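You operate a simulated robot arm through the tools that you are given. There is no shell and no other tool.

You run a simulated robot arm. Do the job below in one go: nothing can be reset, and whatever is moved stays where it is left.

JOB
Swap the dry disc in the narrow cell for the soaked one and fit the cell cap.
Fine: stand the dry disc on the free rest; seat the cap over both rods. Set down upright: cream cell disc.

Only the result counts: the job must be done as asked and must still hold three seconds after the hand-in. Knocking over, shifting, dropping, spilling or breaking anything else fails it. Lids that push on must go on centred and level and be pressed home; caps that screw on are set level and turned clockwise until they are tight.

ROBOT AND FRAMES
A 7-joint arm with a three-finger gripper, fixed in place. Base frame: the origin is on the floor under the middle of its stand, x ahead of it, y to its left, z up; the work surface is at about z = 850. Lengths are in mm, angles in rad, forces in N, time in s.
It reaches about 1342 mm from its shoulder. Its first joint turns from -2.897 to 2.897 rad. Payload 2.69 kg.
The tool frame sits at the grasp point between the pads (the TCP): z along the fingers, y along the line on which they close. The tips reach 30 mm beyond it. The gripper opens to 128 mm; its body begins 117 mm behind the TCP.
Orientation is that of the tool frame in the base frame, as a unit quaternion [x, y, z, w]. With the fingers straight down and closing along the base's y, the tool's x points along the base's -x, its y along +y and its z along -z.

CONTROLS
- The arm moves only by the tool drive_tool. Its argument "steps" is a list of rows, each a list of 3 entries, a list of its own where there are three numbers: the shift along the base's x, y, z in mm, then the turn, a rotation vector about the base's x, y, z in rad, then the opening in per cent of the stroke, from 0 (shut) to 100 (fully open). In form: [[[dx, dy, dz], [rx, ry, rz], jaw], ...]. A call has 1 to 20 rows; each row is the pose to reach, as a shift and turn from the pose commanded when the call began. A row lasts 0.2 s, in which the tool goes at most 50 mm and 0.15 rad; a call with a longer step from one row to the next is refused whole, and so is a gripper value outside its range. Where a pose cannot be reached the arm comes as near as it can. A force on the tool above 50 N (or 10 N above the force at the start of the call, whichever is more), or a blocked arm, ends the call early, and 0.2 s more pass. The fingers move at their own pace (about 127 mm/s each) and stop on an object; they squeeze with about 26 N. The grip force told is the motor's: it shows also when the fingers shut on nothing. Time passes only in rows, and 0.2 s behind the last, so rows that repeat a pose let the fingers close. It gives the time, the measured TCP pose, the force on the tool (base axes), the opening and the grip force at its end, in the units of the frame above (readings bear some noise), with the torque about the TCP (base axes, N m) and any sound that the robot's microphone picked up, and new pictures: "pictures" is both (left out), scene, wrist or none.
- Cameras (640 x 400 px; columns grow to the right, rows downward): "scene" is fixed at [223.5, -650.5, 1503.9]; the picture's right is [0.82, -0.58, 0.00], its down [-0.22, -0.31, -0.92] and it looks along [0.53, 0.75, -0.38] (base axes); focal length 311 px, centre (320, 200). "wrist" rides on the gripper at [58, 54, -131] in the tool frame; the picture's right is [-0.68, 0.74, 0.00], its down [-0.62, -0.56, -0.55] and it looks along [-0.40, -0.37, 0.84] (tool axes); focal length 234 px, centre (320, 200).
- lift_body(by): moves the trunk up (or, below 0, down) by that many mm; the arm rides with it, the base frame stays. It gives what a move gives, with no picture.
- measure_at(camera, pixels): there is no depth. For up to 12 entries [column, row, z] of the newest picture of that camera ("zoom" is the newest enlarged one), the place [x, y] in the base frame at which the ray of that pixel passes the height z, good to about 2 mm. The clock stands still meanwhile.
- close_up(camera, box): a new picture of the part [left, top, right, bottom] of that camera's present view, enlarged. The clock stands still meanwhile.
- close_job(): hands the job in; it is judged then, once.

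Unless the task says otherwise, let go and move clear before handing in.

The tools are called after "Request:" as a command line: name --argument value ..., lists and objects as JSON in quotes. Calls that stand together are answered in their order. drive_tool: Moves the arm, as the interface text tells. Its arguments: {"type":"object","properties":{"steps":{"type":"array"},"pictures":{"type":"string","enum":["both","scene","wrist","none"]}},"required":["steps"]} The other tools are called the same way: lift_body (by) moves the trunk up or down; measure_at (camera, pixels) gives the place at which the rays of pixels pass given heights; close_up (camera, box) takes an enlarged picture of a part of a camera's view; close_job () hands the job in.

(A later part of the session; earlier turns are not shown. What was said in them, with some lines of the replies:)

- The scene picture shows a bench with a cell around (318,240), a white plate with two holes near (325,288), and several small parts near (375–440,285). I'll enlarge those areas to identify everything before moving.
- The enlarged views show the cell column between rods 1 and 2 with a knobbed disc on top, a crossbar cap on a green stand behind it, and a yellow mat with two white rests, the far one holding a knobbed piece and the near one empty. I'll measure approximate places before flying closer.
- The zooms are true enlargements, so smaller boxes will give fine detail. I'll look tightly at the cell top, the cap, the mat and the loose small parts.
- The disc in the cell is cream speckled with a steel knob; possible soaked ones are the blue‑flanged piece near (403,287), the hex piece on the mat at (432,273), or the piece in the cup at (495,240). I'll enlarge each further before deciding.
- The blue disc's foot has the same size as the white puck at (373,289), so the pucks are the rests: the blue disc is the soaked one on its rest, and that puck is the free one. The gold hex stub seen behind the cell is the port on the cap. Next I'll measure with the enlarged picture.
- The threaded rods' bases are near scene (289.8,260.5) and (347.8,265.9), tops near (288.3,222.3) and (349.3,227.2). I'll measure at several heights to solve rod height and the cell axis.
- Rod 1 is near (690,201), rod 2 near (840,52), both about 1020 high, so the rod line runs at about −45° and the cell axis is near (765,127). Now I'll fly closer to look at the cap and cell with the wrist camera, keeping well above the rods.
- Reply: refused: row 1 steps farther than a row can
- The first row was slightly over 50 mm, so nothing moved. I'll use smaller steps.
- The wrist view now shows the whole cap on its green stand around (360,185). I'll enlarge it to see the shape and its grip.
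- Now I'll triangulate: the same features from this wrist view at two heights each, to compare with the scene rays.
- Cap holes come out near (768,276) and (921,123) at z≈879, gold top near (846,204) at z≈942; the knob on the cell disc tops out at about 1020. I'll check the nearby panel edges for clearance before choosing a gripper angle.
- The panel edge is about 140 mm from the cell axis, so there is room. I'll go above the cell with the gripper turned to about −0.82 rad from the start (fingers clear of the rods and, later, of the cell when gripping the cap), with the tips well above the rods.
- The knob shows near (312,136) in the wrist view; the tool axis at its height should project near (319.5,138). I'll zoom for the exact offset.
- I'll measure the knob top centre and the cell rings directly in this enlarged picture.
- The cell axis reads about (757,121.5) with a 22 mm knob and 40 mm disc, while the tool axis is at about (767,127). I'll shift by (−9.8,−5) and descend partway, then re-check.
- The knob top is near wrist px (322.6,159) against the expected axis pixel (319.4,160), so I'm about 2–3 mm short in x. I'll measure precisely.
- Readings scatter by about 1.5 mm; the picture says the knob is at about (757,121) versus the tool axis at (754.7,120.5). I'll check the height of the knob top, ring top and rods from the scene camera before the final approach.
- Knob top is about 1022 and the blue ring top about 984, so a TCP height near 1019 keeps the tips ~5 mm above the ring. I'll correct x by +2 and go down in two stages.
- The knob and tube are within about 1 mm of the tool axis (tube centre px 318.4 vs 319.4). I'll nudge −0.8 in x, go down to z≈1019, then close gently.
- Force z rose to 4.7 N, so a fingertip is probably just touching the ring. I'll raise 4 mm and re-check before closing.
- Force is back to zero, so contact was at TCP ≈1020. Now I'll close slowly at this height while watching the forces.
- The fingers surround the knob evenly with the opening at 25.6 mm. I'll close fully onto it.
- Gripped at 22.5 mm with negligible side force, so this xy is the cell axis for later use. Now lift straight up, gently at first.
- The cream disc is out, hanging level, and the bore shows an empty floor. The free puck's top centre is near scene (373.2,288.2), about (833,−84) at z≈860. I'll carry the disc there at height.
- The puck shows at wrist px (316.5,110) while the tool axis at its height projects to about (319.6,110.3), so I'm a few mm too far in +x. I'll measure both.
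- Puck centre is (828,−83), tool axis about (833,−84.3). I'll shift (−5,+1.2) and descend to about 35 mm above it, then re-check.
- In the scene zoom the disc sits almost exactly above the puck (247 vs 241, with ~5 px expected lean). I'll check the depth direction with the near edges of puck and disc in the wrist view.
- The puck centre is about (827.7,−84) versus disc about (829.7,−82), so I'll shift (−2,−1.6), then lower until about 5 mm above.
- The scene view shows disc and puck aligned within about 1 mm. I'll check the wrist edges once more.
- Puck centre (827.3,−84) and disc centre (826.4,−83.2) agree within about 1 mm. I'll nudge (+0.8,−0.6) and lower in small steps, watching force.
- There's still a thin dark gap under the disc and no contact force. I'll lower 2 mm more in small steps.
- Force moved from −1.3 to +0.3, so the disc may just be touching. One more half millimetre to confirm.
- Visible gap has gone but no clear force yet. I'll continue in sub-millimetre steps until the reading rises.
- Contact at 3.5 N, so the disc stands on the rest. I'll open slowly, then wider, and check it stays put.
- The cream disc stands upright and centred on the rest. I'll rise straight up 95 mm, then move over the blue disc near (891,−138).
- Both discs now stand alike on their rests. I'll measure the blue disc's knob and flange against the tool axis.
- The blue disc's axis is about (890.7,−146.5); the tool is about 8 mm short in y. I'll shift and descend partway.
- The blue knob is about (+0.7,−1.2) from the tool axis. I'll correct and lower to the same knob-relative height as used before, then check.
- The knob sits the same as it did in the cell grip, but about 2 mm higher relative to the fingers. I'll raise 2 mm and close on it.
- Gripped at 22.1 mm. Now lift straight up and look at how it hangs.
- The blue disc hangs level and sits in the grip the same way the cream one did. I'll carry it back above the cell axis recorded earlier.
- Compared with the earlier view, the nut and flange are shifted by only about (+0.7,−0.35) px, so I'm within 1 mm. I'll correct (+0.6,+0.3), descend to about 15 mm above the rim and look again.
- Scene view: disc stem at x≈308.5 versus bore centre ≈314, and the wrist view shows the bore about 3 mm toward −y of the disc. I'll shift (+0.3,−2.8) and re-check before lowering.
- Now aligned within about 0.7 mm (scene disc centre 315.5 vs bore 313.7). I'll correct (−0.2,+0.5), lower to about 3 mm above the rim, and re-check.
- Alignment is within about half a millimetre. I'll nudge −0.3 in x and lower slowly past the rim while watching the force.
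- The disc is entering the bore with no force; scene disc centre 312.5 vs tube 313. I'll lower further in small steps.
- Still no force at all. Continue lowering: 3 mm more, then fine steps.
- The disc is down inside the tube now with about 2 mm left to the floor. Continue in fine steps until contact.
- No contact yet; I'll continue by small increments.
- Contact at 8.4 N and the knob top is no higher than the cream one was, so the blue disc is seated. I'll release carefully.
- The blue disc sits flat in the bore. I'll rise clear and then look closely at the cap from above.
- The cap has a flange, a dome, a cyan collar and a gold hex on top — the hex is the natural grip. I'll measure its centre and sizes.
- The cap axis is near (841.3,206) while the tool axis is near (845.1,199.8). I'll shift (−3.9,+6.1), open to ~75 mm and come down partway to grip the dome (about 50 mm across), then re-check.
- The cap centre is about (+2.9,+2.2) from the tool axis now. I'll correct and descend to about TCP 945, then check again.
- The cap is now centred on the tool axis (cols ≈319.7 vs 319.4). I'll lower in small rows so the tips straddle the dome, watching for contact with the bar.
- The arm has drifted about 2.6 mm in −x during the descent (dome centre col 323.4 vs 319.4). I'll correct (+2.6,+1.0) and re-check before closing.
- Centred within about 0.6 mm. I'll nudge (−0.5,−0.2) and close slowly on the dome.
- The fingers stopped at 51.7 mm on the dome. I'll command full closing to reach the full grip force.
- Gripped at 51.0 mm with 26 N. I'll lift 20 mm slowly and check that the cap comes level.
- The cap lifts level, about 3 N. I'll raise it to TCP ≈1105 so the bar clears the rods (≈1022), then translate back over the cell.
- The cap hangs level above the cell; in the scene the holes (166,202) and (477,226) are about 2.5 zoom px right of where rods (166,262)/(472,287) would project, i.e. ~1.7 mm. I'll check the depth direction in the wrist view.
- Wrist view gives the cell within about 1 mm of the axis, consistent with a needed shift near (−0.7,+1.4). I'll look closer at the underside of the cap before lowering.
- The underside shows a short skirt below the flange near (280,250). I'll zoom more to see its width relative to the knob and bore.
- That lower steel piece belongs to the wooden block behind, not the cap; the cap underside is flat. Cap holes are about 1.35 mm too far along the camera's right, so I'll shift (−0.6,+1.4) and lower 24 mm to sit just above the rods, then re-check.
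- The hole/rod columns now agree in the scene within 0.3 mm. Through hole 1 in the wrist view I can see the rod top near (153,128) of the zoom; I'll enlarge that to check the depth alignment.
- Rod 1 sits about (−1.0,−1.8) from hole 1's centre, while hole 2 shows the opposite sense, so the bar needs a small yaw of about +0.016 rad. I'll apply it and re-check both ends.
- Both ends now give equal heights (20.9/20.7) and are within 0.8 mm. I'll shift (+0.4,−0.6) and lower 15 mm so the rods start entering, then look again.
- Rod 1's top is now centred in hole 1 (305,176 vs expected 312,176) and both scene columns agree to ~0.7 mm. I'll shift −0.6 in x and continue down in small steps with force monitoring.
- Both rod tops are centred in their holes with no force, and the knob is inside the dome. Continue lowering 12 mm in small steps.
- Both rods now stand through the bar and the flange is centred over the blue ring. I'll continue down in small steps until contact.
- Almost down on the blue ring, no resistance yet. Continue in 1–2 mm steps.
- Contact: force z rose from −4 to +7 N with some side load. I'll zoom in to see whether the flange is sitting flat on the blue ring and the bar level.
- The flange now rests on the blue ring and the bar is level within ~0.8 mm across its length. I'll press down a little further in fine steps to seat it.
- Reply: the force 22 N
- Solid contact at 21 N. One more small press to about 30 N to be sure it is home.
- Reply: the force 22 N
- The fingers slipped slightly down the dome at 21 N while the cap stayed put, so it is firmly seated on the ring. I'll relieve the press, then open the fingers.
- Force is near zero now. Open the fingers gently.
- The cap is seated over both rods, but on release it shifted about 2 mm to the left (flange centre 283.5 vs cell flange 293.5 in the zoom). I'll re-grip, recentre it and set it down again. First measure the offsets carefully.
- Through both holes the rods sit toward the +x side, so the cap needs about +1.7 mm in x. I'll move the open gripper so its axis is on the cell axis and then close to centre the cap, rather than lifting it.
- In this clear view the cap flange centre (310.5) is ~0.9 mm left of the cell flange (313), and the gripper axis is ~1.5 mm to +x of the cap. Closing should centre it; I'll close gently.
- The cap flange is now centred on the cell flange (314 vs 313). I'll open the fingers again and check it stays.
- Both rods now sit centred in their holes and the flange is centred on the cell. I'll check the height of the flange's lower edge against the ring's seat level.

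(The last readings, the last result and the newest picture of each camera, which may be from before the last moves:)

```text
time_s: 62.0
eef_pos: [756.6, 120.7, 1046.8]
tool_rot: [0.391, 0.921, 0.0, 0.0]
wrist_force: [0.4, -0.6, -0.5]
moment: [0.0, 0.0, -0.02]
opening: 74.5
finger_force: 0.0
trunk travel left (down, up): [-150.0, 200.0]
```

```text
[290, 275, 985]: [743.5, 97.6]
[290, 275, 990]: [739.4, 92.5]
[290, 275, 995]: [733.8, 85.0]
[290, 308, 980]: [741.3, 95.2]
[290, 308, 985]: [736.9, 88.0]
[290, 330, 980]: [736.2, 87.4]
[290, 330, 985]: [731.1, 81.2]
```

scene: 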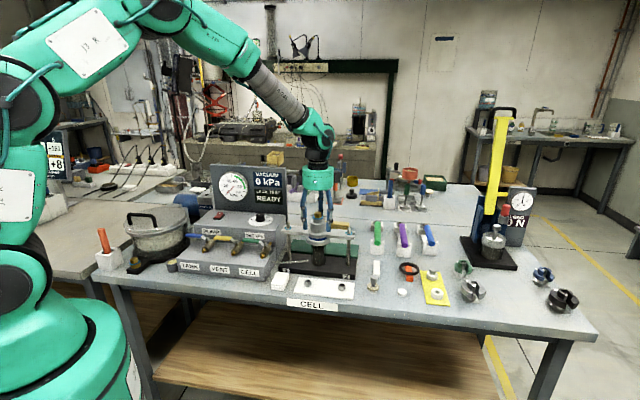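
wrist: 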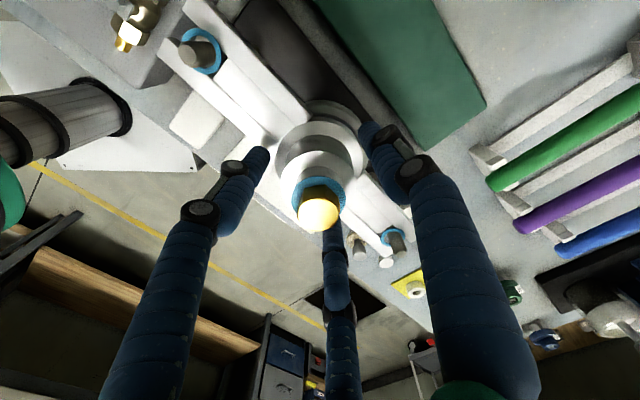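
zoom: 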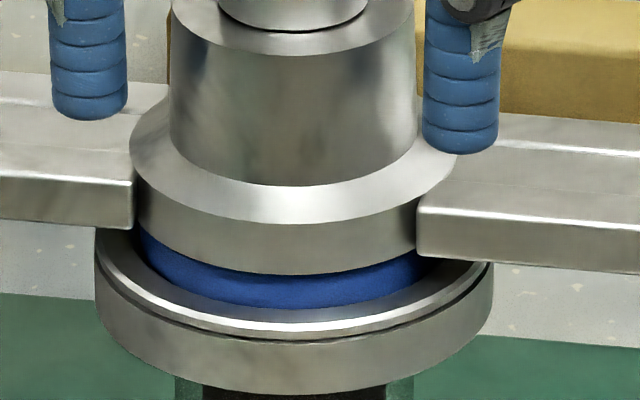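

The flange's lower edge is at about z=990, which matches the ring top found earlier by touch, so the cap is fully down. Now I'll rise straight up and clear.

Request:
drive_tool --steps '[[[0, 0, 10], [0, 0, 0], 60], [[0, 0, 30], [0, 0, 0], 62], [[0, 0, 70], [0, 0, 0], 62], [[0, 0, 115], [0, 0, 0], 62], [[0, 0, 160], [0, 0, 0], 62], [[-30, 0, 190], [0, 0, 0], 62], [[-70, 0, 210], [0, 0, 0], 62], [[-110, 0, 220], [0, 0, 0], 62], [[-110, 0, 220], [0, 0, 0], 62]]'

Request:
close_up --camera "scene" --box '[276, 195, 366, 265]'

Request:
close_up --camera "scene" --box '[350, 250, 450, 310]'

Request:
close_up --camera "scene" --box '[306, 215, 334, 246]'

```text
time_s: 64.0
eef_pos: [646.8, 119.1, 1266.4]
tool_rot: [0.391, 0.92, 0.0, 0.0]
wrist_force: [0.3, 0.3, 0.2]
moment: [-0.01, -0.09, -0.03]
opening: 78.9
finger_force: 0.1
trunk travel left (down, up): [-150.0, 200.0]
```

scene: 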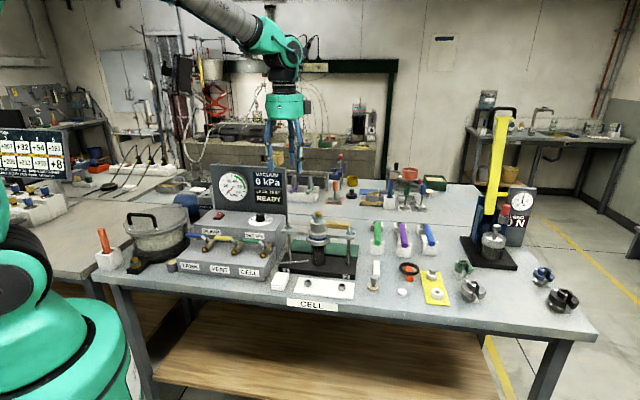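
wrist: 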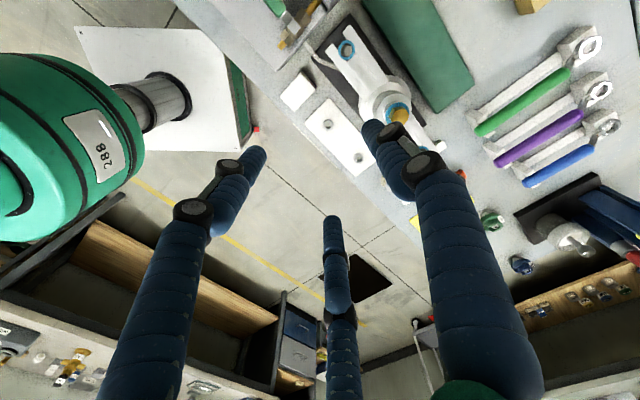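

```text
5.71 times, centred on (321, 230) of scene
```

zoom: 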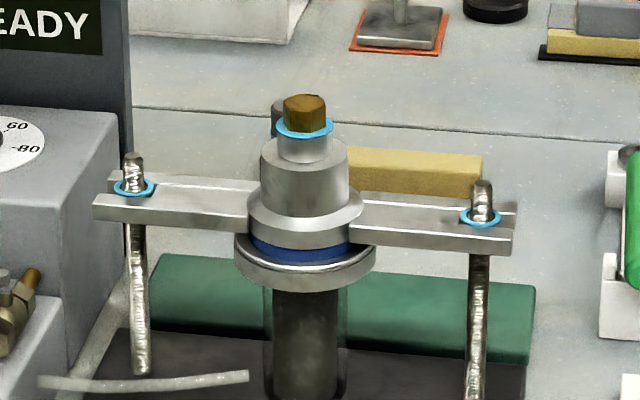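

```text
6.40 times, centred on (400, 280) of scene
```

zoom: 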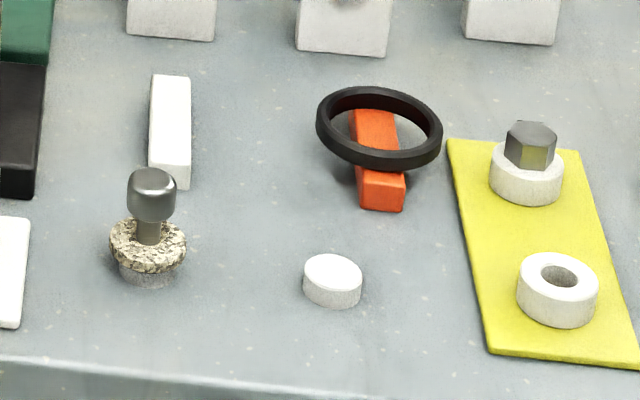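

```text
12.90 times, centred on (320, 230) of scene
```

zoom: 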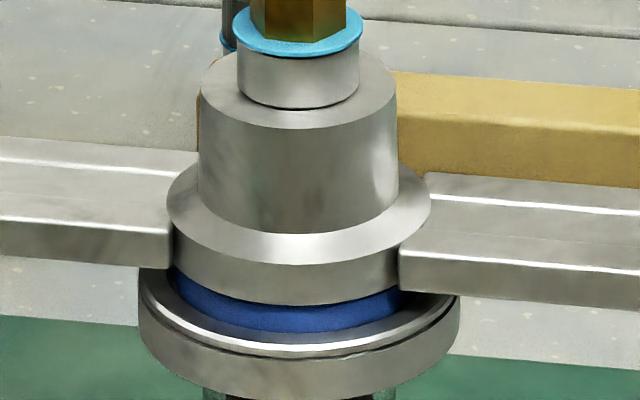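

The final views show the cap centred and level over both rods (flange centre 299 vs cell flange 298.5), seated on the blue ring. The blue disc is inside the cell and the cream disc stands upright on its rest. Nothing else has moved and the gripper is clear, so I'm handing in.

Request:
close_job

```text
The job is handed in.
```

I swapped the discs in the narrow cell, fitted the cap and handed the job in. No verdict came back with the hand-in.

- **Dry disc:** the cream disc stands upright on the rest that was free, centred to within about 1 mm.
- **Soaked disc:** I took the blue disc on the other rest to be the soaked one, since it matched the cream disc's size and stood on an identical rest. Nothing on the bench labelled it, so this is the one point I inferred. It is seated in the cell bore.
- **Cap:** it sits over both rods with its flange on the blue ring. It is level to about 1 mm end to end and centred to about half a millimetre in the last picture. I pressed it to about 21 N. It slid about 1 mm when I let go, so I recentred it with the gripper and did not press it again.

I saw nothing else moved or knocked in the final views, and the gripper ended open and clear of the bench.
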